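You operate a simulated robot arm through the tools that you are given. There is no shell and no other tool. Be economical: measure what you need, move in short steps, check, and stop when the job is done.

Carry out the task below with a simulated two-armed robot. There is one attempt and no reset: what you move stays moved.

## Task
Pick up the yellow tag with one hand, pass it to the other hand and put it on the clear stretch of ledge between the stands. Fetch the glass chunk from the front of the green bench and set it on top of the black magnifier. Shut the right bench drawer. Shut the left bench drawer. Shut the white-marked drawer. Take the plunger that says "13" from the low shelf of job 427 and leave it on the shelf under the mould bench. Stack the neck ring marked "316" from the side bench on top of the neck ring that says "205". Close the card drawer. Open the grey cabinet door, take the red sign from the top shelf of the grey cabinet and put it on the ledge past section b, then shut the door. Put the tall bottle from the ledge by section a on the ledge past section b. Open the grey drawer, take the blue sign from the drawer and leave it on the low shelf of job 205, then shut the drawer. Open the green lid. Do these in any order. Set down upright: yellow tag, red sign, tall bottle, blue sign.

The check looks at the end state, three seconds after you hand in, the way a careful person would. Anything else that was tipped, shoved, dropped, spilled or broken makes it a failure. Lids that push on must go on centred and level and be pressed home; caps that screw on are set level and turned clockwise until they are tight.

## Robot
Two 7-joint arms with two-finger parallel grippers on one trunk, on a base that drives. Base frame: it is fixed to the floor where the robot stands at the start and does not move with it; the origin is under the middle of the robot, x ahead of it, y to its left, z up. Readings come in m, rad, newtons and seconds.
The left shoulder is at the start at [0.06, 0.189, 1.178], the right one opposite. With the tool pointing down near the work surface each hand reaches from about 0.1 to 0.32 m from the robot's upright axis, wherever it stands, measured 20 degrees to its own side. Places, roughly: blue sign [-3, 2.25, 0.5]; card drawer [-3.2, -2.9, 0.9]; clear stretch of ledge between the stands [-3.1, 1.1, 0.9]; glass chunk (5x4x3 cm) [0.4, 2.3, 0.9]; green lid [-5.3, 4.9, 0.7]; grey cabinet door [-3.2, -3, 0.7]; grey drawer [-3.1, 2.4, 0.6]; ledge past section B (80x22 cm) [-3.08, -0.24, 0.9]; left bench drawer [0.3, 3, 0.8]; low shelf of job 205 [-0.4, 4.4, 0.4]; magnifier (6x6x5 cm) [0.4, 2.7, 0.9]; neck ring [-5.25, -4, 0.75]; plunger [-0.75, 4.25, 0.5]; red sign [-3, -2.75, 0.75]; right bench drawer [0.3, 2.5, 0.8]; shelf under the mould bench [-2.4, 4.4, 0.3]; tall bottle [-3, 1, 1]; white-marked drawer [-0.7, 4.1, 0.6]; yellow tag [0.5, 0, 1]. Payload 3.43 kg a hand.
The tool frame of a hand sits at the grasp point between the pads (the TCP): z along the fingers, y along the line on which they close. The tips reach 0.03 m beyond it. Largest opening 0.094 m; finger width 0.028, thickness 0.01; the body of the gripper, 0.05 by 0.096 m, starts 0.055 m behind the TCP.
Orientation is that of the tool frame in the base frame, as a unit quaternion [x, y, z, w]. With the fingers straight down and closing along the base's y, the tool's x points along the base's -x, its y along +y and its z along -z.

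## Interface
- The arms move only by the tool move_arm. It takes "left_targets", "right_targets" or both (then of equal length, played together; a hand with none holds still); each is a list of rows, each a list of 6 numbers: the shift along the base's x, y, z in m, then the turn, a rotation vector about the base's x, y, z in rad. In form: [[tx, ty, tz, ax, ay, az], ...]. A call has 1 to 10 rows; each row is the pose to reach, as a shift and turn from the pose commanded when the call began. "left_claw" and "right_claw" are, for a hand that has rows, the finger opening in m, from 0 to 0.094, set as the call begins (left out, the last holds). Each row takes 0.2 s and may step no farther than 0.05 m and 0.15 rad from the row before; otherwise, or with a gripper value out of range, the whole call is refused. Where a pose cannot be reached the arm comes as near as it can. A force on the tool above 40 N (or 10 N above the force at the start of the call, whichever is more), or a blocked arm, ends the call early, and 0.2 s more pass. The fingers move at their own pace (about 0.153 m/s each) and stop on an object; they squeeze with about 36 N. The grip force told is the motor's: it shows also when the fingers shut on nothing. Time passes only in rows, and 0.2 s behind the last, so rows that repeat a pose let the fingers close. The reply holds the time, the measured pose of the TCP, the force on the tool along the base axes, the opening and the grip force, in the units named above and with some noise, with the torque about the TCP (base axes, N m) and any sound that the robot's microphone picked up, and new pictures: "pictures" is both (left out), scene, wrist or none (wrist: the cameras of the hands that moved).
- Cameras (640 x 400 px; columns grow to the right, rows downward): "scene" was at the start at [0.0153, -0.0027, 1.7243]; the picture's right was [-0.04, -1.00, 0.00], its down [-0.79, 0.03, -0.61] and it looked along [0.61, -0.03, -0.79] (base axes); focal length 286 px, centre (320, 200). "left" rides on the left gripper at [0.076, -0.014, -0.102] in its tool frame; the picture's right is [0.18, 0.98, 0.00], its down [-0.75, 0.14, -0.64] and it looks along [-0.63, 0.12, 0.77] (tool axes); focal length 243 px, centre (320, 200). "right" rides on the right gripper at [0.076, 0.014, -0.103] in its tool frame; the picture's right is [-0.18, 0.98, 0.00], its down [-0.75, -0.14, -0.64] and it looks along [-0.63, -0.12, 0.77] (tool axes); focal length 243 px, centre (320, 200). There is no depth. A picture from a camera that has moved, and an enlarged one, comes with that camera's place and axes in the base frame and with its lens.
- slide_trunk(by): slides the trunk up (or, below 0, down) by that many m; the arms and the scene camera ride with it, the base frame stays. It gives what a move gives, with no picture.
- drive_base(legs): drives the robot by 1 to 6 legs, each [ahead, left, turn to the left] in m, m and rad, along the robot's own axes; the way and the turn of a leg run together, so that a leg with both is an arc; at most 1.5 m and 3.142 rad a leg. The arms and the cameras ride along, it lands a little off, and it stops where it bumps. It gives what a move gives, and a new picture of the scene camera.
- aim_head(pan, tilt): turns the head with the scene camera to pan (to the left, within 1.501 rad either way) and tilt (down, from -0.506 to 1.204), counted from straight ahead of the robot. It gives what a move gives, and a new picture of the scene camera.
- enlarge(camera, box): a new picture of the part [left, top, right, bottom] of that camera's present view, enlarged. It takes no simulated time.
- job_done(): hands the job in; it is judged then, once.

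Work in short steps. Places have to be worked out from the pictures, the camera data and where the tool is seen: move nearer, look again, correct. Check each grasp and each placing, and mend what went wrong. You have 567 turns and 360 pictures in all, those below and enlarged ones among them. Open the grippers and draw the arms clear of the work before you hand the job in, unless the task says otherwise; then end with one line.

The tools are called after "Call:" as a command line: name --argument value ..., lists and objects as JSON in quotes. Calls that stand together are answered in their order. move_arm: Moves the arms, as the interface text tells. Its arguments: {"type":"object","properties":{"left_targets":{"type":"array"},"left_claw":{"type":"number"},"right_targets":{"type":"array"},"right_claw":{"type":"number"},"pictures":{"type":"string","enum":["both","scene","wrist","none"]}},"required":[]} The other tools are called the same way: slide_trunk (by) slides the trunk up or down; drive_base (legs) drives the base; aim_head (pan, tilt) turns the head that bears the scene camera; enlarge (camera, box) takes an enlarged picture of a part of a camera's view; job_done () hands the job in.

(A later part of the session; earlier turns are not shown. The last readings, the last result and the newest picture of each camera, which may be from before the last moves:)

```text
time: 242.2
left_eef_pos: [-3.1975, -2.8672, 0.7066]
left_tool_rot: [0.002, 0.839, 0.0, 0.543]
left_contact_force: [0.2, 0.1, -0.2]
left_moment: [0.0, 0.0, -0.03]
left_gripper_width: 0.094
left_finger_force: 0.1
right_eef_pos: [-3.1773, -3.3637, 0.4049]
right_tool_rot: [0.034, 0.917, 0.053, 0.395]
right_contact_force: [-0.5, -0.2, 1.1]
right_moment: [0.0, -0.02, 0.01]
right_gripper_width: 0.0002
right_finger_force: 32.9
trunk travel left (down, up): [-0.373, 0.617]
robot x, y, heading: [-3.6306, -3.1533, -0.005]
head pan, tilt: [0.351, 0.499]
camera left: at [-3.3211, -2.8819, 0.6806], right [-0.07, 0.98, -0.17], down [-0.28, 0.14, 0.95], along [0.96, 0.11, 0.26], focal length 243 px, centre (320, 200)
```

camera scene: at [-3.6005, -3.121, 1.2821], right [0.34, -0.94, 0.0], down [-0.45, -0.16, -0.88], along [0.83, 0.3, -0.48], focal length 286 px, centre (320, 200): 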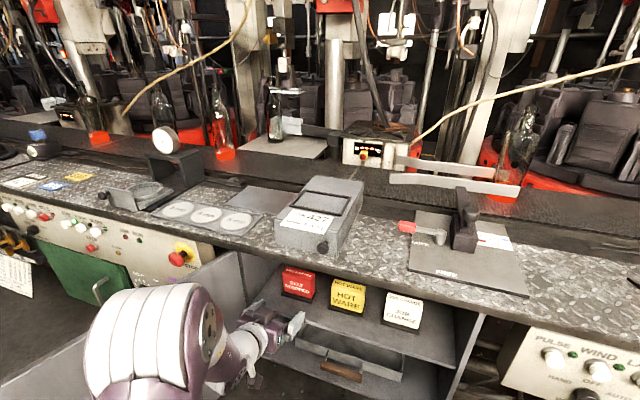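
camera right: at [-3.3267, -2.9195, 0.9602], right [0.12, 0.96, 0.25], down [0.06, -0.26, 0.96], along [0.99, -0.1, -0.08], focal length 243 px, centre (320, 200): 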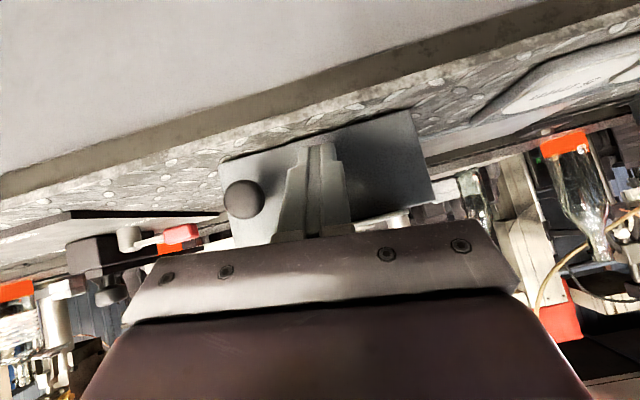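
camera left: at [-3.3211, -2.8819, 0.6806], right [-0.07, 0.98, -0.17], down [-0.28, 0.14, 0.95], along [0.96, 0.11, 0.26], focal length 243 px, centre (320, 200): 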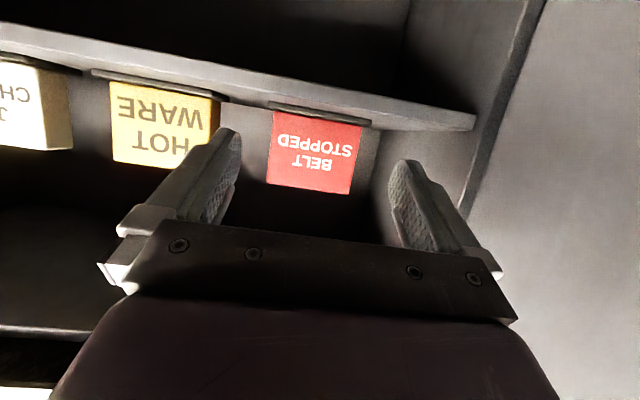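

Sign centre y≈−2.8685, aligned with TCP within 2 mm. I pull the right hand back (it's under the panel) and drive 6 cm closer.

Call:
move_arm --right_targets '[[-0.04, 0, 0.02, 0, 0, 0], [-0.08, 0, 0.03, 0, 0, 0], [-0.12, 0, 0.04, 0, 0, 0]]' --pictures "none"

Call:
drive_base --legs '[[0.06, 0, 0.003]]'

Call:
move_arm --left_targets '[[0, 0, -0.003, 0, 0, 0]]' --pictures "wrist"

```text
time: 243.0
left_eef_pos: [-3.1978, -2.8675, 0.7069]
left_tool_rot: [0.002, 0.839, -0.001, 0.545]
left_contact_force: [0.2, -0.3, 0.5]
left_moment: [-0.05, 0.0, 0.03]
left_gripper_width: 0.0941
left_finger_force: 0.0
right_eef_pos: [-3.2574, -3.3598, 0.4614]
right_tool_rot: [0.038, 0.918, 0.059, 0.389]
right_contact_force: [0.3, 0.2, -0.2]
right_moment: [0.02, -0.02, -0.01]
right_gripper_width: 0.0002
right_finger_force: 33.0
right hand out of reach, approached as far as the arm can: row 2, 3
trunk travel left (down, up): [-0.373, 0.617]
robot x, y, heading: [-3.6257, -3.1543, -0.002]
head pan, tilt: [0.351, 0.499]
```

```text
time: 244.0
left_eef_pos: [-3.1373, -2.867, 0.7063]
left_tool_rot: [0.001, 0.839, 0.0, 0.544]
left_contact_force: [-0.8, 0.7, 0.1]
left_moment: [0.03, -0.02, 0.01]
left_gripper_width: 0.0939
left_finger_force: 0.1
right_eef_pos: [-3.1977, -3.3591, 0.4607]
right_tool_rot: [0.036, 0.918, 0.06, 0.389]
right_contact_force: [0.9, 0.5, -0.3]
right_moment: [0.01, 0.02, 0.02]
right_gripper_width: 0.0
right_finger_force: 33.2
trunk travel left (down, up): [-0.373, 0.617]
robot x, y, heading: [-3.5694, -3.1504, 0.0]
head pan, tilt: [0.351, 0.499]
camera scene: at [-3.5404, -3.121, 1.2821], right [0.34, -0.94, 0.0], down [-0.45, -0.16, -0.88], along [0.82, 0.3, -0.48], focal length 286 px, centre (320, 200)
```

scene: 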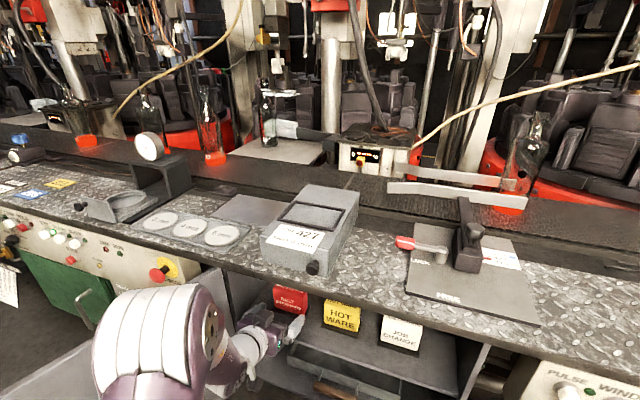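

```text
time: 244.4
left_eef_pos: [-3.1385, -2.8672, 0.7034]
left_tool_rot: [0.001, 0.839, 0.0, 0.544]
left_contact_force: [-1.1, -0.3, -0.5]
left_moment: [0.02, 0.03, -0.04]
left_gripper_width: 0.0938
left_finger_force: 0.0
right_eef_pos: [-3.1966, -3.3583, 0.4605]
right_tool_rot: [0.037, 0.918, 0.06, 0.389]
right_contact_force: [-0.6, -0.5, 0.4]
right_moment: [-0.02, -0.02, -0.01]
right_gripper_width: 0.0001
right_finger_force: 33.1
trunk travel left (down, up): [-0.373, 0.617]
robot x, y, heading: [-3.565, -3.1549, -0.003]
head pan, tilt: [0.351, 0.499]
camera left: at [-3.262, -2.8811, 0.6774], right [-0.07, 0.98, -0.17], down [-0.28, 0.14, 0.95], along [0.96, 0.12, 0.26], focal length 243 px, centre (320, 200)
```

left: 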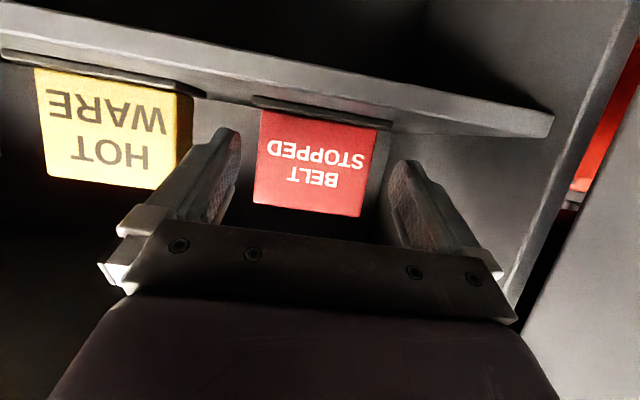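

Centred. I advance 4.5 cm with the arm and check.

Call:
move_arm --left_targets '[[0.015, -0.001, 0, 0, 0, 0], [0.03, -0.001, 0, 0, 0, 0], [0.045, -0.001, 0, 0, 0, 0]]' --pictures "wrist"

```text
time: 245.2
left_eef_pos: [-3.0938, -2.868, 0.7041]
left_tool_rot: [0.001, 0.839, 0.0, 0.544]
left_contact_force: [0.8, -0.2, 0.3]
left_moment: [0.01, 0.02, 0.03]
left_gripper_width: 0.0939
left_finger_force: 0.1
right_eef_pos: [-3.1965, -3.36, 0.4606]
right_tool_rot: [0.037, 0.919, 0.06, 0.389]
right_contact_force: [-0.6, -0.4, -0.2]
right_moment: [-0.02, -0.02, -0.01]
right_gripper_width: 0.0
right_finger_force: 33.3
trunk travel left (down, up): [-0.373, 0.617]
robot x, y, heading: [-3.5682, -3.1515, -0.001]
head pan, tilt: [0.351, 0.499]
camera left: at [-3.2173, -2.8819, 0.6775], right [-0.07, 0.98, -0.17], down [-0.28, 0.14, 0.95], along [0.96, 0.12, 0.26], focal length 243 px, centre (320, 200)
```

left: 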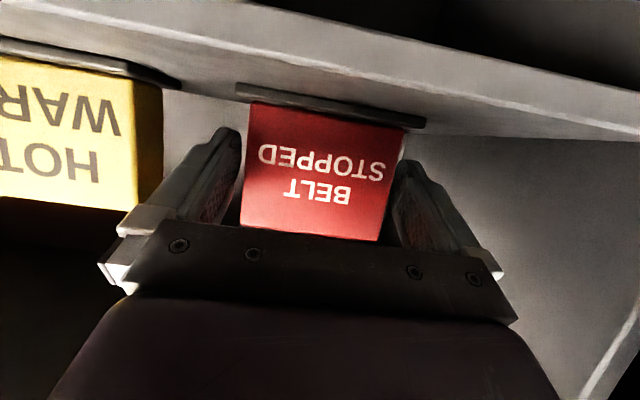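

Call:
move_arm --left_targets '[[0.012, 0, 0, 0, 0, 0]]' --pictures "none"

Call:
move_arm --left_targets '[[0, 0, 0, 0, 0, 0], [0, 0, 0, 0, 0, 0]]' --left_claw 0.0 --pictures "wrist"

```text
time: 245.6
left_eef_pos: [-3.0809, -2.8687, 0.7036]
left_tool_rot: [0.0, 0.839, 0.0, 0.544]
left_contact_force: [0.1, 0.6, -1.0]
left_moment: [0.01, 0.02, 0.0]
left_gripper_width: 0.094
left_finger_force: 0.0
right_eef_pos: [-3.1965, -3.3608, 0.461]
right_tool_rot: [0.036, 0.918, 0.06, 0.389]
right_contact_force: [0.3, -0.1, -0.3]
right_moment: [0.0, 0.0, 0.0]
right_gripper_width: 0.0
right_finger_force: 32.9
trunk travel left (down, up): [-0.373, 0.617]
robot x, y, heading: [-3.5633, -3.1511, 0.002]
head pan, tilt: [0.351, 0.499]
```

```text
time: 246.2
left_eef_pos: [-3.0826, -2.8682, 0.7035]
left_tool_rot: [0.0, 0.839, 0.001, 0.544]
left_contact_force: [1.2, -0.3, 0.9]
left_moment: [-0.06, 0.04, 0.01]
left_gripper_width: 0.0888
left_finger_force: 35.7
right_eef_pos: [-3.1965, -3.3591, 0.4605]
right_tool_rot: [0.037, 0.918, 0.059, 0.39]
right_contact_force: [-0.2, -0.8, -0.4]
right_moment: [-0.01, 0.0, -0.01]
right_gripper_width: 0.0
right_finger_force: 32.7
trunk travel left (down, up): [-0.373, 0.617]
robot x, y, heading: [-3.5652, -3.1503, 0.001]
head pan, tilt: [0.351, 0.499]
camera left: at [-3.2056, -2.882, 0.6772], right [-0.07, 0.98, -0.17], down [-0.28, 0.14, 0.95], along [0.96, 0.12, 0.26], focal length 243 px, centre (320, 200)
```

left: 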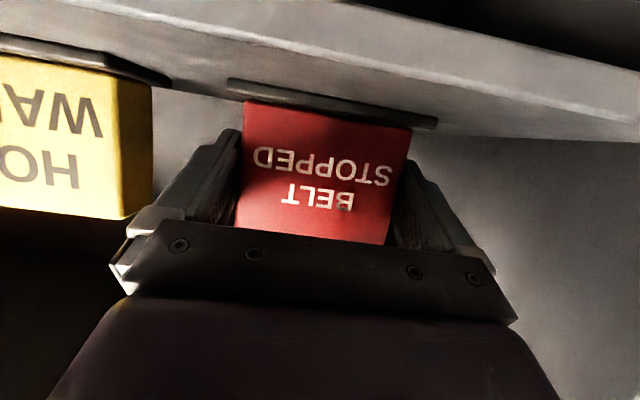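

Gripped (88.8 mm, 36 N). I lift 2.5 cm and pull straight back with the base.

Call:
move_arm --left_targets '[[0, 0, 0.012, 0, 0, 0], [0, 0, 0.025, 0, 0, 0]]' --pictures "none"

Call:
drive_base --legs '[[-0.5, 0, 0]]'

```text
time: 246.8
left_eef_pos: [-3.081, -2.8688, 0.7285]
left_tool_rot: [0.001, 0.839, 0.0, 0.544]
left_contact_force: [0.5, 0.1, -1.9]
left_moment: [-0.01, 0.02, -0.01]
left_gripper_width: 0.0887
left_finger_force: 35.7
right_eef_pos: [-3.1974, -3.3595, 0.46]
right_tool_rot: [0.037, 0.919, 0.059, 0.389]
right_contact_force: [-0.3, 0.3, 0.6]
right_moment: [0.01, 0.0, 0.01]
right_gripper_width: 0.0
right_finger_force: 32.7
trunk travel left (down, up): [-0.373, 0.617]
robot x, y, heading: [-3.5698, -3.1566, 0.002]
head pan, tilt: [0.351, 0.499]
```

```text
time: 249.7
left_eef_pos: [-3.5828, -2.8673, 0.7292]
left_tool_rot: [0.0, 0.839, 0.001, 0.544]
left_contact_force: [0.2, -0.5, -1.8]
left_moment: [0.0, 0.05, 0.01]
left_gripper_width: 0.0886
left_finger_force: 36.1
right_eef_pos: [-3.6978, -3.3595, 0.4605]
right_tool_rot: [0.037, 0.919, 0.059, 0.389]
right_contact_force: [-0.4, 0.0, 0.2]
right_moment: [0.01, -0.01, 0.0]
right_gripper_width: 0.0002
right_finger_force: 33.5
trunk travel left (down, up): [-0.373, 0.617]
robot x, y, heading: [-4.0664, -3.1543, 0.003]
head pan, tilt: [0.351, 0.499]
camera scene: at [-4.0419, -3.1206, 1.2822], right [0.34, -0.94, 0.0], down [-0.45, -0.16, -0.88], along [0.82, 0.3, -0.48], focal length 286 px, centre (320, 200)
```

scene: 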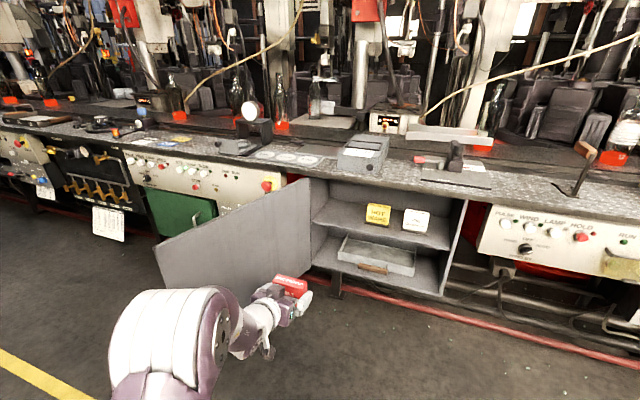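

Sign out. Now to shut the door: raise the trunk so the left hand with the sign clears the door, go to the door's outer (left) side, and push it shut with the right hand.

Call:
slide_trunk --by 0.35

Call:
drive_base --legs '[[-0.1, 0, 0], [0, 0.81, 0], [0.22, 0, 0]]'

Call:
aim_head --pan -0.3 --tilt 0.75

```text
time: 253.1
left_eef_pos: [-3.582, -2.8669, 1.0788]
left_tool_rot: [0.001, 0.839, 0.0, 0.544]
left_contact_force: [-0.3, 0.1, -1.5]
left_moment: [0.04, 0.06, -0.03]
left_gripper_width: 0.0885
left_finger_force: 36.1
right_eef_pos: [-3.6962, -3.3583, 0.8115]
right_tool_rot: [0.036, 0.918, 0.06, 0.389]
right_contact_force: [0.2, 0.4, 0.1]
right_moment: [0.01, -0.01, -0.01]
right_gripper_width: 0.0001
right_finger_force: 33.4
trunk travel left (down, up): [-0.723, 0.267]
robot x, y, heading: [-4.0686, -3.1537, -0.0]
head pan, tilt: [0.351, 0.499]
```

```text
time: 259.2
left_eef_pos: [-3.528, -2.0571, 1.0777]
left_tool_rot: [0.0, 0.839, 0.0, 0.544]
left_contact_force: [0.1, -0.3, -1.4]
left_moment: [0.03, 0.01, 0.0]
left_gripper_width: 0.0887
left_finger_force: 36.1
right_eef_pos: [-3.6592, -2.5459, 0.803]
right_tool_rot: [0.043, 0.925, 0.061, 0.373]
right_contact_force: [-7.6, 0.5, -3.4]
right_moment: [0.12, -0.41, -0.26]
right_gripper_width: 0.0
right_finger_force: 33.1
trunk travel left (down, up): [-0.723, 0.267]
robot x, y, heading: [-4.0131, -2.3431, -0.001]
head pan, tilt: [0.351, 0.499]
stopped in leg 3: the robot was blocked; the commanded pose is now the measured one
camera scene: at [-3.9881, -2.3097, 1.632], right [0.34, -0.94, 0.0], down [-0.45, -0.16, -0.88], along [0.82, 0.3, -0.48], focal length 286 px, centre (320, 200)
```

scene: 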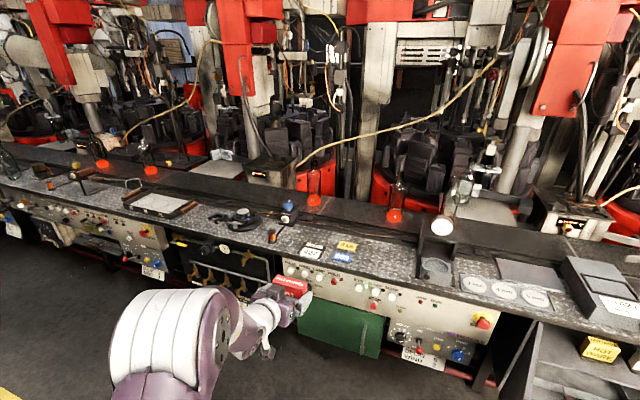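

```text
time: 260.3
left_eef_pos: [-3.5286, -2.0572, 1.078]
left_tool_rot: [0.0, 0.839, 0.001, 0.544]
left_contact_force: [-0.2, 0.7, -0.4]
left_moment: [0.0, 0.04, -0.02]
left_gripper_width: 0.0888
left_finger_force: 35.8
right_eef_pos: [-3.6578, -2.547, 0.8037]
right_tool_rot: [0.041, 0.925, 0.062, 0.373]
right_contact_force: [-13.6, 2.3, -8.0]
right_moment: [0.15, -0.87, -0.53]
right_gripper_width: 0.0001
right_finger_force: 32.8
trunk travel left (down, up): [-0.723, 0.267]
robot x, y, heading: [-4.0139, -2.3429, 0.002]
head pan, tilt: [-0.3, 0.75]
camera scene: at [-3.9956, -2.3659, 1.6102], right [-0.3, -0.96, 0.0], down [-0.65, 0.2, -0.73], along [0.7, -0.22, -0.68], focal length 286 px, centre (320, 200)
```

scene: 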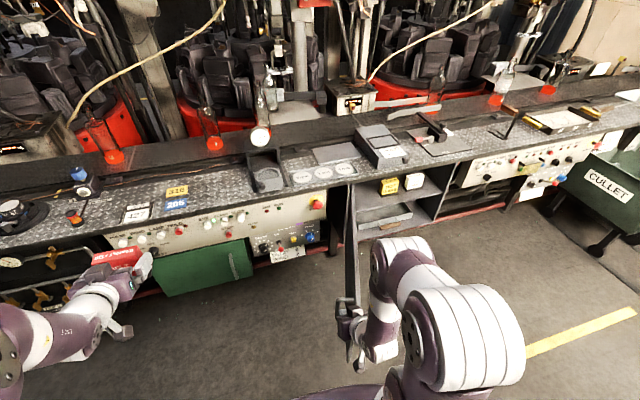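

The right hand ran into the door's free end. I back off, go further left, forward, then push right.

Call:
drive_base --legs '[[-0.08, 0, 0], [0, 0.16, 0], [0.2, 0, 0]]'

Call:
drive_base --legs '[[0, -0.25, 0]]'

```text
time: 263.5
left_eef_pos: [-3.4068, -1.896, 1.0775]
left_tool_rot: [0.001, 0.84, 0.0, 0.543]
left_contact_force: [-0.2, 1.1, -1.1]
left_moment: [0.0, 0.04, -0.01]
left_gripper_width: 0.0889
left_finger_force: 35.7
right_eef_pos: [-3.5354, -2.3861, 0.8032]
right_tool_rot: [0.041, 0.925, 0.061, 0.373]
right_contact_force: [-0.5, -1.1, 0.6]
right_moment: [-0.04, 0.0, -0.06]
right_gripper_width: 0.0003
right_finger_force: 32.6
trunk travel left (down, up): [-0.723, 0.267]
robot x, y, heading: [-3.895, -2.1852, -0.001]
head pan, tilt: [-0.3, 0.75]
camera scene: at [-3.8722, -2.2048, 1.6102], right [-0.3, -0.96, 0.0], down [-0.65, 0.2, -0.73], along [0.7, -0.22, -0.68], focal length 286 px, centre (320, 200)
```

scene: 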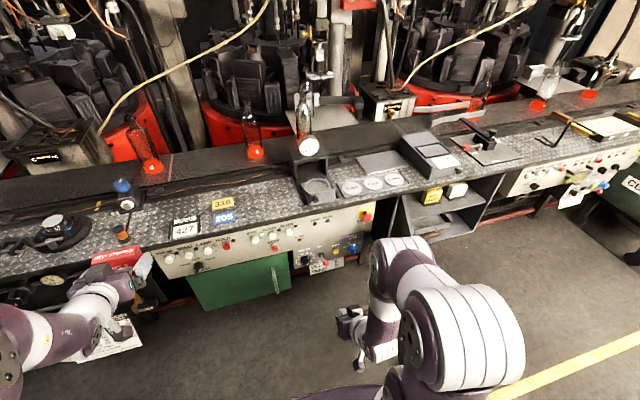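

```text
time: 265.4
left_eef_pos: [-3.4073, -2.1451, 1.0781]
left_tool_rot: [0.001, 0.84, 0.0, 0.543]
left_contact_force: [-0.5, 0.5, -1.0]
left_moment: [0.01, 0.01, 0.01]
left_gripper_width: 0.0884
left_finger_force: 36.8
right_eef_pos: [-3.5359, -2.6359, 0.8049]
right_tool_rot: [0.042, 0.924, 0.061, 0.374]
right_contact_force: [0.3, -0.1, -0.6]
right_moment: [-0.03, 0.02, 0.0]
right_gripper_width: 0.0
right_finger_force: 33.2
trunk travel left (down, up): [-0.723, 0.267]
robot x, y, heading: [-3.8915, -2.4302, -0.004]
head pan, tilt: [-0.3, 0.75]
camera scene: at [-3.8729, -2.4543, 1.6102], right [-0.3, -0.95, 0.0], down [-0.65, 0.2, -0.73], along [0.7, -0.22, -0.68], focal length 286 px, centre (320, 200)
```

scene: 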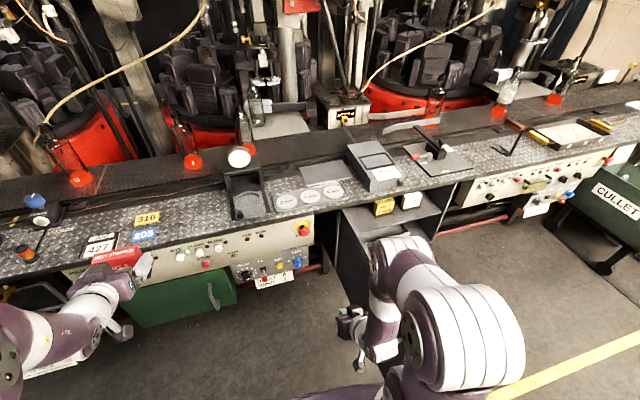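

Door is being pushed (visible at px 335–370). I keep driving right.

Call:
drive_base --legs '[[0, -0.3, 0]]'

```text
time: 267.4
left_eef_pos: [-3.4083, -2.4479, 1.0778]
left_tool_rot: [0.001, 0.839, 0.0, 0.543]
left_contact_force: [-0.6, 0.0, -0.5]
left_moment: [-0.01, 0.01, 0.0]
left_gripper_width: 0.0888
left_finger_force: 35.9
right_eef_pos: [-3.5352, -2.9389, 0.8039]
right_tool_rot: [0.041, 0.925, 0.062, 0.373]
right_contact_force: [-0.2, 0.5, 0.0]
right_moment: [-0.01, 0.01, -0.01]
right_gripper_width: 0.0
right_finger_force: 33.4
trunk travel left (down, up): [-0.723, 0.267]
robot x, y, heading: [-3.8918, -2.7315, -0.005]
head pan, tilt: [-0.3, 0.75]
camera scene: at [-3.8731, -2.7571, 1.6102], right [-0.3, -0.96, 0.0], down [-0.65, 0.2, -0.73], along [0.7, -0.22, -0.68], focal length 286 px, centre (320, 200)
```

scene: 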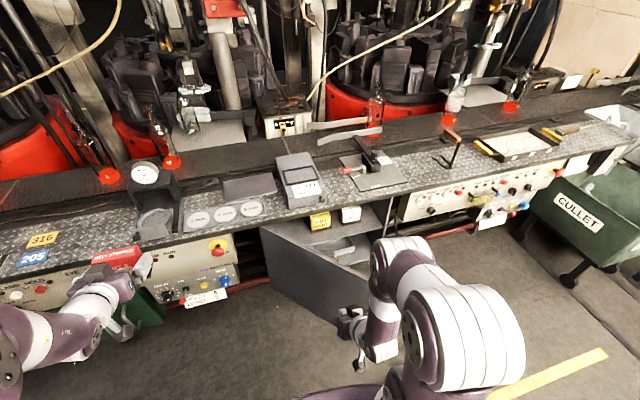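

Door ~50°. I continue right/forward so the hand pushes near the free edge, keeping the left hand clear of the lamp on the ledge.

Call:
drive_base --legs '[[0.06, -0.15, 0], [0.05, -0.1, 0]]'

```text
time: 269.6
left_eef_pos: [-3.2973, -2.6985, 1.0775]
left_tool_rot: [0.002, 0.84, -0.001, 0.543]
left_contact_force: [-0.3, 0.4, -1.3]
left_moment: [0.04, 0.04, -0.01]
left_gripper_width: 0.0889
left_finger_force: 35.8
right_eef_pos: [-3.4255, -3.1881, 0.8044]
right_tool_rot: [0.043, 0.925, 0.06, 0.373]
right_contact_force: [-0.6, 0.2, -0.2]
right_moment: [0.0, -0.04, -0.02]
right_gripper_width: 0.0
right_finger_force: 33.0
trunk travel left (down, up): [-0.723, 0.267]
robot x, y, heading: [-3.7849, -2.981, 0.004]
head pan, tilt: [-0.3, 0.75]
camera scene: at [-3.7636, -3.007, 1.6102], right [-0.3, -0.95, 0.0], down [-0.65, 0.2, -0.73], along [0.7, -0.22, -0.68], focal length 286 px, centre (320, 200)
```

scene: 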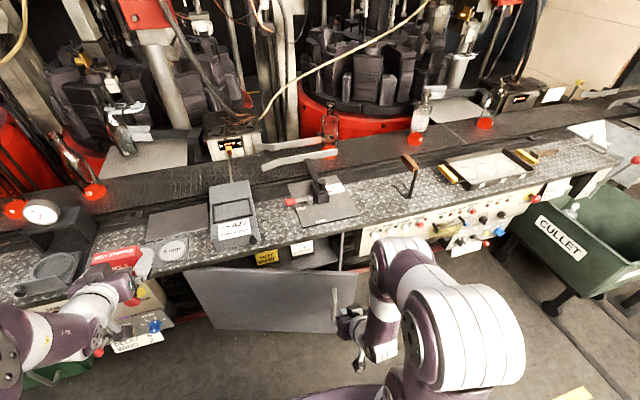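

Door ~25°. I push forward to close it.

Call:
drive_base --legs '[[0.13, 0, 0], [0.05, 0, 0]]'

```text
time: 270.6
left_eef_pos: [-3.2546, -2.6994, 1.0739]
left_tool_rot: [0.001, 0.842, 0.0, 0.54]
left_contact_force: [0.1, -0.1, -1.4]
left_moment: [0.01, 0.01, 0.01]
left_gripper_width: 0.0885
left_finger_force: 35.9
right_eef_pos: [-3.3834, -3.1916, 0.8028]
right_tool_rot: [0.049, 0.925, 0.057, 0.372]
right_contact_force: [-0.4, -1.2, -0.2]
right_moment: [-0.02, 0.02, 0.01]
right_gripper_width: 0.0001
right_finger_force: 33.6
trunk travel left (down, up): [-0.723, 0.267]
robot x, y, heading: [-3.7439, -2.9831, -0.002]
head pan, tilt: [-0.3, 0.75]
stopped in leg 1: the force on the tool passed its limit at 66 N (the readings are from after the stop); the commanded pose is now the measured one
camera scene: at [-3.7174, -3.0075, 1.6101], right [-0.3, -0.95, 0.0], down [-0.65, 0.2, -0.73], along [0.7, -0.22, -0.68], focal length 286 px, centre (320, 200)
```

scene: 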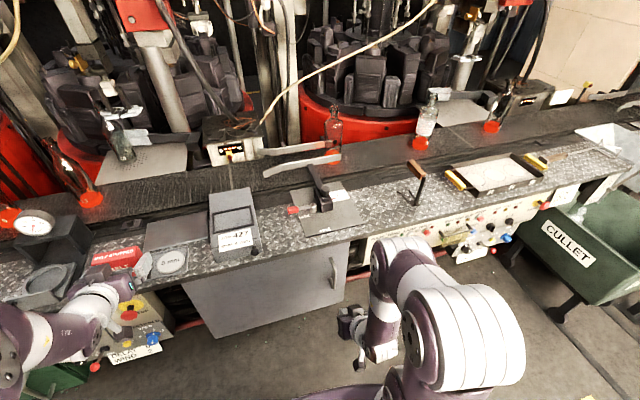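

The door seems to have swung shut. I check closely.

Call:
enlarge --camera "scene" --box '[160, 210, 400, 360]'

```text
2.67 times, centred on (280, 285) of scene
camera zoom: at [-3.7174, -3.0075, 1.6101], right [-0.3, -0.95, 0.0], down [-0.65, 0.2, -0.73], along [0.7, -0.22, -0.68], focal length 763 px, centre (427, -27)
```

zoom: 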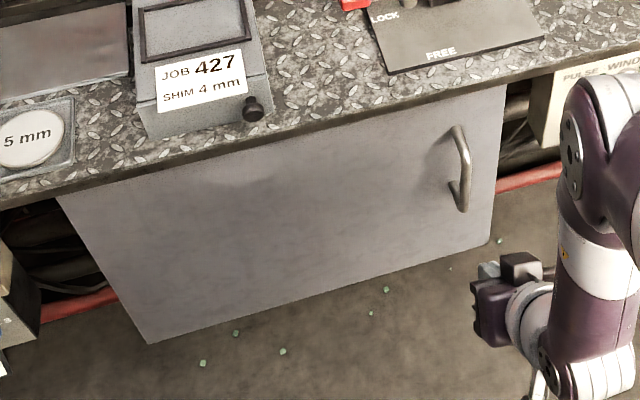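

It looks flush; I give it one more gentle push to be sure.

Call:
drive_base --legs '[[0, 0.06, 0], [0.11, 0, 0]]'

Call:
move_arm --right_targets '[[0.015, 0, 0, 0, 0, 0], [0.03, 0, 0, 0, 0, 0], [0.045, 0, 0, 0, 0, 0], [0.06, 0, 0, 0, 0, 0], [0.075, 0, 0, 0, 0, 0]]' --pictures "none"

```text
time: 272.4
left_eef_pos: [-3.1463, -2.6389, 1.0763]
left_tool_rot: [-0.001, 0.84, 0.001, 0.543]
left_contact_force: [-0.2, 0.0, -1.0]
left_moment: [-0.02, 0.07, 0.03]
left_gripper_width: 0.0885
left_finger_force: 36.1
right_eef_pos: [-3.2748, -3.1308, 0.8047]
right_tool_rot: [0.048, 0.924, 0.058, 0.374]
right_contact_force: [0.0, -0.4, 0.2]
right_moment: [0.02, 0.0, 0.05]
right_gripper_width: 0.0
right_finger_force: 32.5
trunk travel left (down, up): [-0.723, 0.267]
robot x, y, heading: [-3.6397, -2.92, -0.003]
head pan, tilt: [-0.3, 0.75]
camera scene: at [-3.6123, -2.9477, 1.6102], right [-0.3, -0.95, 0.0], down [-0.65, 0.2, -0.73], along [0.7, -0.22, -0.68], focal length 286 px, centre (320, 200)
```

scene: 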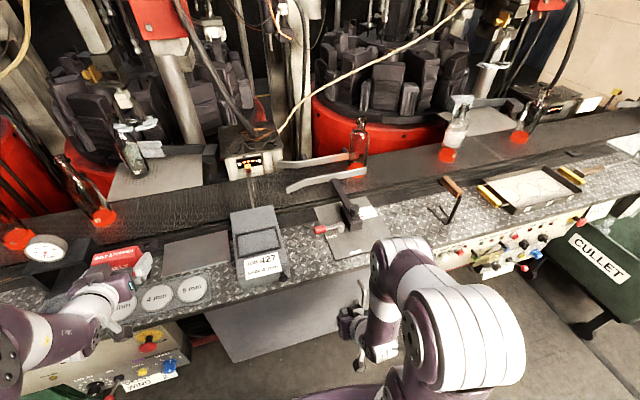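

```text
time: 273.6
left_eef_pos: [-3.149, -2.6385, 1.0793]
left_tool_rot: [0.0, 0.84, 0.0, 0.543]
left_contact_force: [-0.8, 0.0, -1.3]
left_moment: [-0.01, 0.05, 0.0]
left_gripper_width: 0.0888
left_finger_force: 36.1
right_eef_pos: [-3.2033, -3.1322, 0.8023]
right_tool_rot: [0.047, 0.925, 0.061, 0.372]
right_contact_force: [-14.2, -0.3, 0.7]
right_moment: [-0.19, 0.13, 0.03]
right_gripper_width: 0.0
right_finger_force: 33.1
trunk travel left (down, up): [-0.723, 0.267]
robot x, y, heading: [-3.6326, -2.922, -0.002]
head pan, tilt: [-0.3, 0.75]
```

The door is firmly shut. I back away, pull the right hand in and up, and drive left to the section-B stretch to set the red sign at y≈−0.49.

Call:
drive_base --legs '[[-0.5, 0, 0]]'

Call:
move_arm --right_targets '[[0, 0, 0.045, 0, 0, 0], [0, 0, 0.09, 0, 0, 0], [-0.02, 0, 0.135, 0, 0, 0], [-0.04, 0, 0.18, 0, 0, 0], [-0.06, 0, 0.225, 0, 0, 0], [-0.08, 0, 0.27, 0, 0, 0]]' --pictures "none"

Call:
drive_base --legs '[[0, 1.2, 0], [0, 0.94, 0]]'

```text
time: 276.5
left_eef_pos: [-3.6463, -2.6386, 1.0766]
left_tool_rot: [0.0, 0.84, 0.0, 0.542]
left_contact_force: [0.6, -0.2, -1.8]
left_moment: [-0.03, 0.04, -0.03]
left_gripper_width: 0.0886
left_finger_force: 36.5
right_eef_pos: [-3.7011, -3.1308, 0.8035]
right_tool_rot: [0.049, 0.924, 0.059, 0.374]
right_contact_force: [0.4, 0.3, 1.1]
right_moment: [0.04, -0.01, -0.02]
right_gripper_width: 0.0
right_finger_force: 32.9
trunk travel left (down, up): [-0.723, 0.267]
robot x, y, heading: [-4.131, -2.9256, 0.002]
head pan, tilt: [-0.3, 0.75]
camera scene: at [-4.1118, -2.9466, 1.6102], right [-0.3, -0.95, 0.0], down [-0.65, 0.2, -0.73], along [0.7, -0.22, -0.68], focal length 286 px, centre (320, 200)
```

scene: 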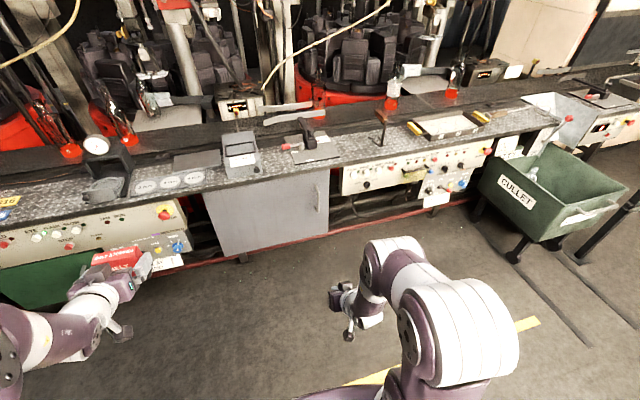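

```text
time: 277.9
left_eef_pos: [-3.6474, -2.6376, 1.0762]
left_tool_rot: [0.0, 0.84, 0.0, 0.543]
left_contact_force: [-0.6, 0.4, -0.4]
left_moment: [0.02, 0.02, 0.01]
left_gripper_width: 0.0886
left_finger_force: 35.9
right_eef_pos: [-3.781, -3.1297, 1.073]
right_tool_rot: [0.047, 0.924, 0.06, 0.374]
right_contact_force: [-0.3, -0.3, 0.5]
right_moment: [0.01, -0.01, -0.04]
right_gripper_width: 0.0
right_finger_force: 33.1
trunk travel left (down, up): [-0.723, 0.267]
robot x, y, heading: [-4.1292, -2.9258, -0.001]
head pan, tilt: [-0.3, 0.75]
```

```text
time: 288.5
left_eef_pos: [-3.6225, -0.4992, 1.0765]
left_tool_rot: [0.004, 0.84, -0.002, 0.543]
left_contact_force: [-0.5, -0.3, -0.9]
left_moment: [0.0, 0.04, 0.01]
left_gripper_width: 0.0886
left_finger_force: 35.7
right_eef_pos: [-3.7605, -0.9908, 1.0721]
right_tool_rot: [0.051, 0.924, 0.059, 0.374]
right_contact_force: [0.8, 0.4, -0.6]
right_moment: [0.0, 0.03, 0.05]
right_gripper_width: 0.0
right_finger_force: 32.8
trunk travel left (down, up): [-0.723, 0.267]
robot x, y, heading: [-4.1123, -0.7809, -0.015]
head pan, tilt: [-0.3, 0.75]
camera scene: at [-4.0917, -0.8051, 1.6102], right [-0.3, -0.95, 0.0], down [-0.65, 0.21, -0.73], along [0.7, -0.22, -0.68], focal length 286 px, centre (320, 200)
```

scene: 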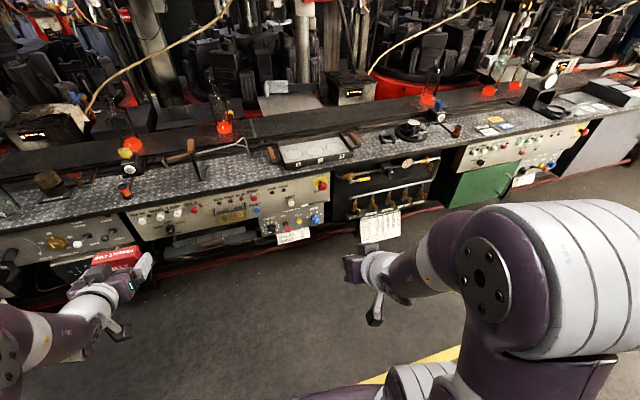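

I aim the head at the spot and drive up to the ledge.

Call:
drive_base --legs '[[0.3, 0, 0.015]]'

Call:
aim_head --pan 0.35 --tilt 0.7

```text
time: 290.5
left_eef_pos: [-3.3279, -0.4949, 1.0774]
left_tool_rot: [-0.002, 0.84, 0.002, 0.542]
left_contact_force: [0.0, -0.1, -1.0]
left_moment: [-0.01, 0.07, -0.02]
left_gripper_width: 0.0886
left_finger_force: 36.8
right_eef_pos: [-3.4573, -0.9879, 1.0731]
right_tool_rot: [0.045, 0.924, 0.06, 0.374]
right_contact_force: [0.4, 0.6, 0.2]
right_moment: [0.05, -0.02, -0.06]
right_gripper_width: 0.0004
right_finger_force: 32.8
trunk travel left (down, up): [-0.723, 0.267]
robot x, y, heading: [-3.8143, -0.783, 0.009]
head pan, tilt: [-0.3, 0.75]
camera scene: at [-3.7918, -0.8058, 1.6102], right [-0.29, -0.96, 0.0], down [-0.65, 0.2, -0.73], along [0.7, -0.21, -0.68], focal length 286 px, centre (320, 200)
```

scene: 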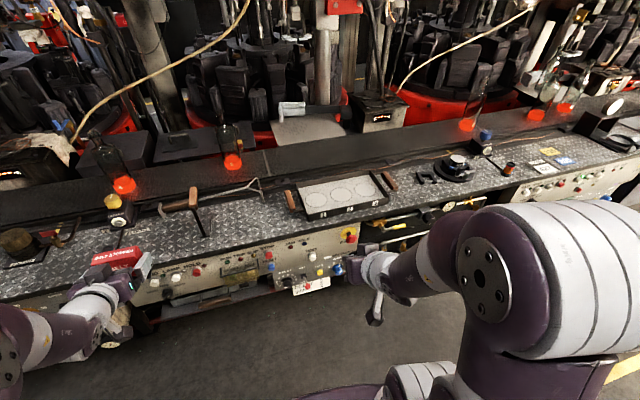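

```text
time: 291.6
left_eef_pos: [-3.3281, -0.4942, 1.0764]
left_tool_rot: [-0.003, 0.84, 0.002, 0.543]
left_contact_force: [-0.3, 0.0, -2.1]
left_moment: [0.03, 0.08, 0.01]
left_gripper_width: 0.0887
left_finger_force: 36.4
right_eef_pos: [-3.4581, -0.9866, 1.073]
right_tool_rot: [0.046, 0.924, 0.06, 0.375]
right_contact_force: [-0.5, 0.3, -0.8]
right_moment: [-0.02, -0.02, 0.0]
right_gripper_width: 0.0
right_finger_force: 32.9
trunk travel left (down, up): [-0.723, 0.267]
robot x, y, heading: [-3.8125, -0.7806, -0.003]
head pan, tilt: [0.351, 0.7]
camera scene: at [-3.7915, -0.7522, 1.6144], right [0.35, -0.94, 0.0], down [-0.6, -0.22, -0.76], along [0.72, 0.26, -0.64], focal length 286 px, centre (320, 200)
```

scene: 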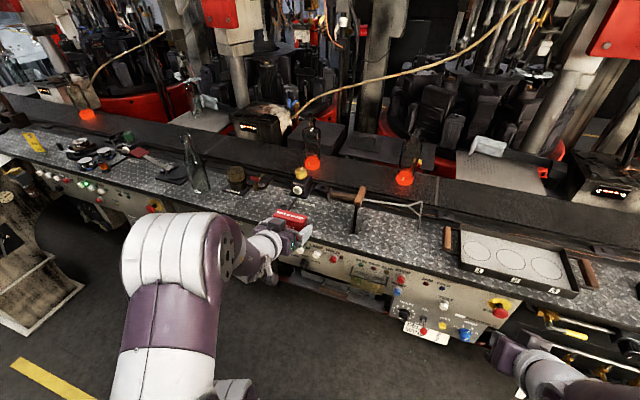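

Spot is clear (T-tool at y≈−0.63, spool at y≈−0.39). I drive in 22 cm, then lower.

Call:
drive_base --legs '[[0.222, 0, 0.003]]'

Call:
move_arm --left_targets '[[0, 0, -0.03, 0, 0, 0], [0, 0, -0.06, 0, 0, 0], [0, 0, -0.09, 0, 0, 0], [0, 0, -0.105, 0, 0, 0]]' --pictures "both"

```text
time: 293.3
left_eef_pos: [-3.1084, -0.4916, 1.0775]
left_tool_rot: [-0.004, 0.84, 0.003, 0.543]
left_contact_force: [-0.2, 0.9, -0.6]
left_moment: [0.0, 0.01, 0.07]
left_gripper_width: 0.0887
left_finger_force: 35.6
right_eef_pos: [-3.2366, -0.9854, 1.0728]
right_tool_rot: [0.043, 0.924, 0.062, 0.375]
right_contact_force: [0.4, 0.8, -0.8]
right_moment: [-0.01, -0.03, -0.02]
right_gripper_width: 0.0002
right_finger_force: 32.9
trunk travel left (down, up): [-0.723, 0.267]
robot x, y, heading: [-3.5913, -0.7803, 0.006]
head pan, tilt: [0.351, 0.7]
camera scene: at [-3.5706, -0.7509, 1.6145], right [0.35, -0.94, 0.0], down [-0.6, -0.23, -0.76], along [0.72, 0.27, -0.64], focal length 286 px, centre (320, 200)
```

scene: 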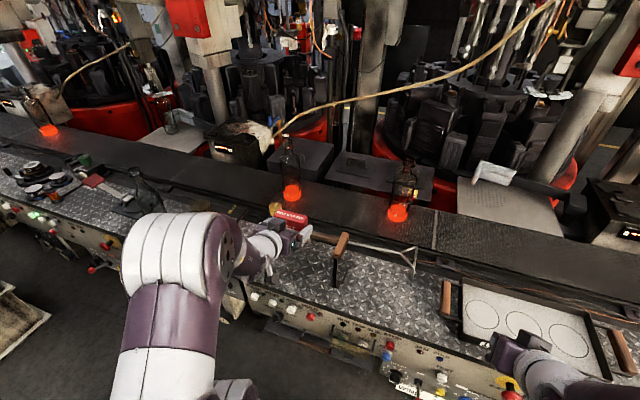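

```text
time: 294.3
left_eef_pos: [-3.1072, -0.4909, 0.9718]
left_tool_rot: [-0.004, 0.84, 0.003, 0.542]
left_contact_force: [-0.9, 0.3, -2.3]
left_moment: [-0.02, 0.01, 0.01]
left_gripper_width: 0.0883
left_finger_force: 36.2
right_eef_pos: [-3.2373, -0.9864, 1.0731]
right_tool_rot: [0.043, 0.924, 0.061, 0.374]
right_contact_force: [-0.5, -1.3, -0.6]
right_moment: [-0.04, -0.04, 0.0]
right_gripper_width: 0.0001
right_finger_force: 33.5
trunk travel left (down, up): [-0.723, 0.267]
robot x, y, heading: [-3.5925, -0.7813, 0.009]
head pan, tilt: [0.351, 0.7]
camera scene: at [-3.5707, -0.7507, 1.6145], right [0.35, -0.94, 0.0], down [-0.6, -0.23, -0.76], along [0.72, 0.27, -0.64], focal length 286 px, centre (320, 200)
camera left: at [-3.2312, -0.5074, 0.9458], right [-0.08, 0.98, -0.17], down [-0.28, 0.14, 0.95], along [0.96, 0.13, 0.26], focal length 243 px, centre (320, 200)
```

scene: 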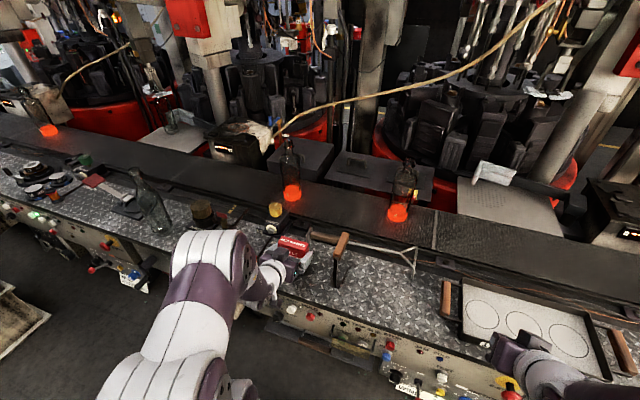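
left: 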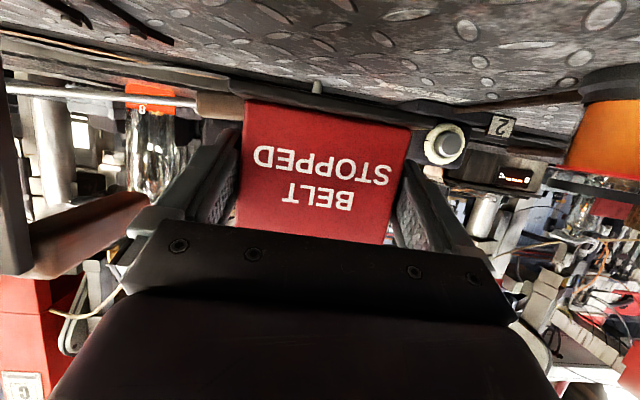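

Clear on both sides. I lower gently until contact.

Call:
move_arm --left_targets '[[0, 0, -0.005, 0, 0, 0], [0, 0, -0.01, 0, 0, 0], [0, 0, -0.014, 0, 0, 0], [0, 0, -0.018, 0, 0, 0]]' --pictures "none"

Call:
move_arm --left_targets '[[0, 0, -0.002, 0, 0, 0], [0, 0, -0.004, 0, 0, 0]]' --pictures "none"

Call:
move_arm --left_targets '[[0, 0, -0.002, 0, 0, 0], [0, 0, -0.004, 0, 0, 0]]' --pictures "wrist"

```text
time: 295.3
left_eef_pos: [-3.1084, -0.4917, 0.9541]
left_tool_rot: [-0.004, 0.84, 0.003, 0.543]
left_contact_force: [0.2, -0.1, -1.0]
left_moment: [0.02, 0.0, 0.0]
left_gripper_width: 0.0886
left_finger_force: 36.2
right_eef_pos: [-3.237, -0.9851, 1.073]
right_tool_rot: [0.044, 0.924, 0.061, 0.374]
right_contact_force: [-0.3, -1.0, -0.2]
right_moment: [0.01, 0.01, 0.03]
right_gripper_width: 0.0
right_finger_force: 32.7
trunk travel left (down, up): [-0.723, 0.267]
robot x, y, heading: [-3.5915, -0.7823, 0.008]
head pan, tilt: [0.351, 0.7]
```

```text
time: 295.9
left_eef_pos: [-3.1082, -0.4919, 0.9499]
left_tool_rot: [-0.005, 0.84, 0.004, 0.543]
left_contact_force: [1.3, 0.7, -0.9]
left_moment: [0.0, 0.02, -0.01]
left_gripper_width: 0.0886
left_finger_force: 35.8
right_eef_pos: [-3.2369, -0.9856, 1.0727]
right_tool_rot: [0.043, 0.924, 0.062, 0.374]
right_contact_force: [0.3, 0.2, -0.3]
right_moment: [0.01, -0.02, 0.01]
right_gripper_width: 0.0
right_finger_force: 33.8
trunk travel left (down, up): [-0.723, 0.267]
robot x, y, heading: [-3.5937, -0.7781, 0.006]
head pan, tilt: [0.351, 0.7]
```

```text
time: 296.5
left_eef_pos: [-3.1087, -0.4922, 0.9458]
left_tool_rot: [-0.003, 0.84, 0.002, 0.542]
left_contact_force: [0.6, -0.2, -1.6]
left_moment: [0.03, 0.02, 0.03]
left_gripper_width: 0.0886
left_finger_force: 35.8
right_eef_pos: [-3.2363, -0.9853, 1.0722]
right_tool_rot: [0.043, 0.924, 0.061, 0.374]
right_contact_force: [0.5, 0.4, -0.8]
right_moment: [-0.01, 0.01, 0.03]
right_gripper_width: 0.0
right_finger_force: 33.0
trunk travel left (down, up): [-0.723, 0.267]
robot x, y, heading: [-3.5898, -0.7822, 0.004]
head pan, tilt: [0.351, 0.7]
camera left: at [-3.2319, -0.5076, 0.92], right [-0.08, 0.98, -0.17], down [-0.28, 0.14, 0.95], along [0.96, 0.13, 0.26], focal length 243 px, centre (320, 200)
```

left: 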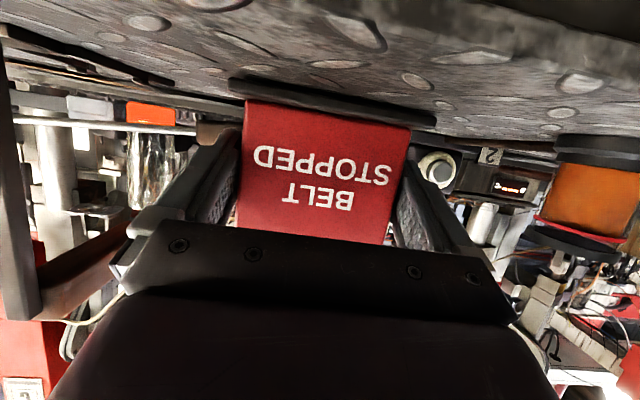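

Call:
move_arm --left_targets '[[0, 0, -0.002, 0, 0, 0], [0, 0, -0.004, 0, 0, 0]]' --pictures "none"

Call:
move_arm --left_targets '[[0, 0, -0.0015, 0, 0, 0], [0, 0, -0.003, 0, 0, 0]]' --pictures "none"

```text
time: 297.1
left_eef_pos: [-3.1084, -0.4913, 0.9433]
left_tool_rot: [-0.003, 0.839, 0.003, 0.543]
left_contact_force: [0.2, 0.9, 7.7]
left_moment: [-0.25, 0.09, 0.05]
left_gripper_width: 0.0886
left_finger_force: 35.7
right_eef_pos: [-3.2368, -0.986, 1.0729]
right_tool_rot: [0.044, 0.924, 0.06, 0.374]
right_contact_force: [0.3, 0.6, 0.0]
right_moment: [0.0, 0.01, 0.01]
right_gripper_width: 0.0
right_finger_force: 33.1
trunk travel left (down, up): [-0.723, 0.267]
robot x, y, heading: [-3.5927, -0.7844, 0.013]
head pan, tilt: [0.351, 0.7]
```

```text
time: 297.7
left_eef_pos: [-3.1085, -0.4927, 0.9437]
left_tool_rot: [-0.002, 0.837, 0.002, 0.547]
left_contact_force: [1.5, 1.8, 27.9]
left_moment: [-0.1, 0.3, -0.03]
left_gripper_width: 0.0888
left_finger_force: 36.1
right_eef_pos: [-3.2391, -0.9856, 1.0738]
right_tool_rot: [0.044, 0.924, 0.062, 0.375]
right_contact_force: [0.6, -0.7, 0.0]
right_moment: [0.01, 0.03, -0.01]
right_gripper_width: 0.0002
right_finger_force: 32.8
trunk travel left (down, up): [-0.723, 0.267]
robot x, y, heading: [-3.5905, -0.7793, 0.007]
head pan, tilt: [0.351, 0.7]
```

Contact made. I ease 2 mm up, open fully, and drive straight back.

Call:
move_arm --left_targets '[[0, 0, 0.003, 0, 0, 0], [0, 0, 0.003, 0, 0, 0]]' --pictures "none"

Call:
move_arm --left_targets '[[0, 0, 0, 0, 0, 0], [0, 0, 0, 0, 0, 0]]' --left_claw 0.094 --pictures "wrist"

```text
time: 298.3
left_eef_pos: [-3.1072, -0.493, 0.9441]
left_tool_rot: [-0.003, 0.84, 0.003, 0.543]
left_contact_force: [7.5, 3.9, 19.9]
left_moment: [0.28, -0.02, -0.07]
left_gripper_width: 0.0884
left_finger_force: 35.8
right_eef_pos: [-3.2375, -0.9861, 1.0734]
right_tool_rot: [0.043, 0.924, 0.062, 0.374]
right_contact_force: [0.0, 0.6, 1.2]
right_moment: [0.02, 0.04, 0.02]
right_gripper_width: 0.0
right_finger_force: 33.1
trunk travel left (down, up): [-0.723, 0.267]
robot x, y, heading: [-3.5923, -0.786, 0.008]
head pan, tilt: [0.351, 0.7]
```

```text
time: 298.9
left_eef_pos: [-3.1074, -0.4924, 0.941]
left_tool_rot: [-0.003, 0.841, 0.001, 0.542]
left_contact_force: [0.1, 0.1, 0.3]
left_moment: [-0.04, 0.04, 0.04]
left_gripper_width: 0.0939
left_finger_force: 0.1
right_eef_pos: [-3.2369, -0.986, 1.0721]
right_tool_rot: [0.044, 0.924, 0.062, 0.375]
right_contact_force: [-0.5, 0.4, -0.9]
right_moment: [0.01, -0.03, -0.01]
right_gripper_width: 0.0
right_finger_force: 33.0
trunk travel left (down, up): [-0.723, 0.267]
robot x, y, heading: [-3.5913, -0.7839, 0.007]
head pan, tilt: [0.351, 0.7]
camera left: at [-3.2325, -0.5075, 0.9159], right [-0.08, 0.98, -0.17], down [-0.27, 0.14, 0.95], along [0.96, 0.13, 0.26], focal length 243 px, centre (320, 200)
```

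left: 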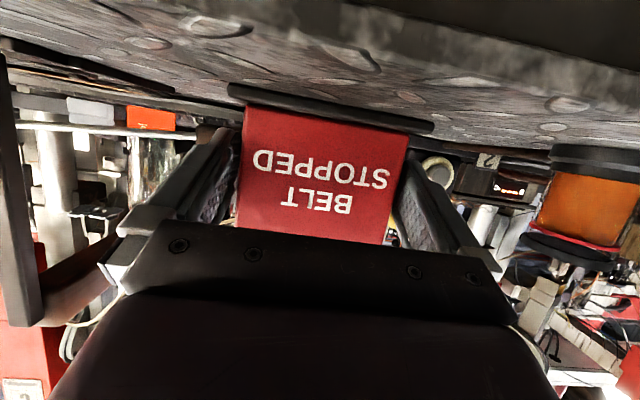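

Call:
move_arm --left_targets '[[-0.02, 0, 0.003, 0, 0, 0], [-0.04, 0, 0.003, 0, 0, 0], [-0.06, 0, 0.006, 0, 0, 0]]' --pictures "wrist"

Call:
drive_base --legs '[[-0.5, 0, 0]]'

```text
time: 299.7
left_eef_pos: [-3.1637, -0.4867, 0.9577]
left_tool_rot: [-0.004, 0.841, -0.001, 0.541]
left_contact_force: [-0.3, 0.5, 0.1]
left_moment: [0.0, -0.04, 0.0]
left_gripper_width: 0.0939
left_finger_force: 0.1
left hand out of reach, approached as far as the arm can: row 2, 3
right_eef_pos: [-3.2388, -0.9859, 1.0731]
right_tool_rot: [0.044, 0.924, 0.061, 0.374]
right_contact_force: [-1.0, 0.6, -0.6]
right_moment: [0.0, 0.0, 0.0]
right_gripper_width: 0.0
right_finger_force: 33.3
trunk travel left (down, up): [-0.723, 0.267]
robot x, y, heading: [-3.5909, -0.7806, 0.009]
head pan, tilt: [0.351, 0.7]
camera left: at [-3.2871, -0.5029, 0.9317], right [-0.08, 0.98, -0.17], down [-0.27, 0.14, 0.95], along [0.96, 0.13, 0.26], focal length 243 px, centre (320, 200)
```

left: 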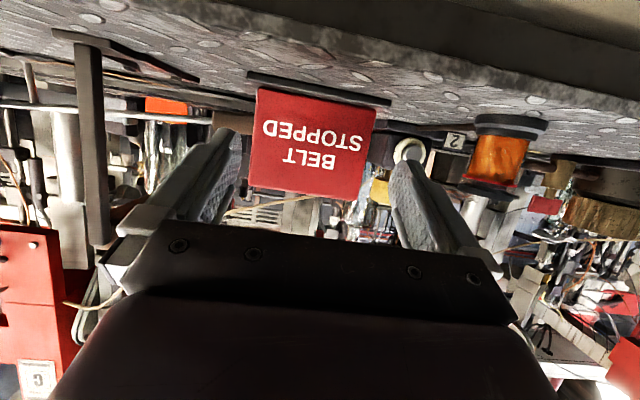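

```text
time: 302.6
left_eef_pos: [-3.6674, -0.4919, 0.9564]
left_tool_rot: [-0.001, 0.841, -0.003, 0.54]
left_contact_force: [0.1, -0.4, 0.2]
left_moment: [-0.01, -0.01, 0.0]
left_gripper_width: 0.0941
left_finger_force: 0.0
right_eef_pos: [-3.745, -0.9896, 1.072]
right_tool_rot: [0.047, 0.924, 0.06, 0.374]
right_contact_force: [0.1, -0.4, 0.4]
right_moment: [-0.01, 0.05, -0.03]
right_gripper_width: 0.0001
right_finger_force: 33.3
trunk travel left (down, up): [-0.723, 0.267]
robot x, y, heading: [-4.0982, -0.7812, 0.001]
head pan, tilt: [0.351, 0.7]
camera scene: at [-4.077, -0.753, 1.6145], right [0.34, -0.94, 0.0], down [-0.6, -0.22, -0.77], along [0.72, 0.26, -0.64], focal length 286 px, centre (320, 200)
```

scene: 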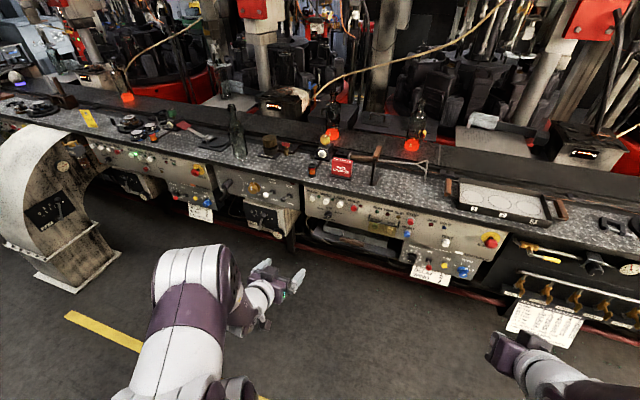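

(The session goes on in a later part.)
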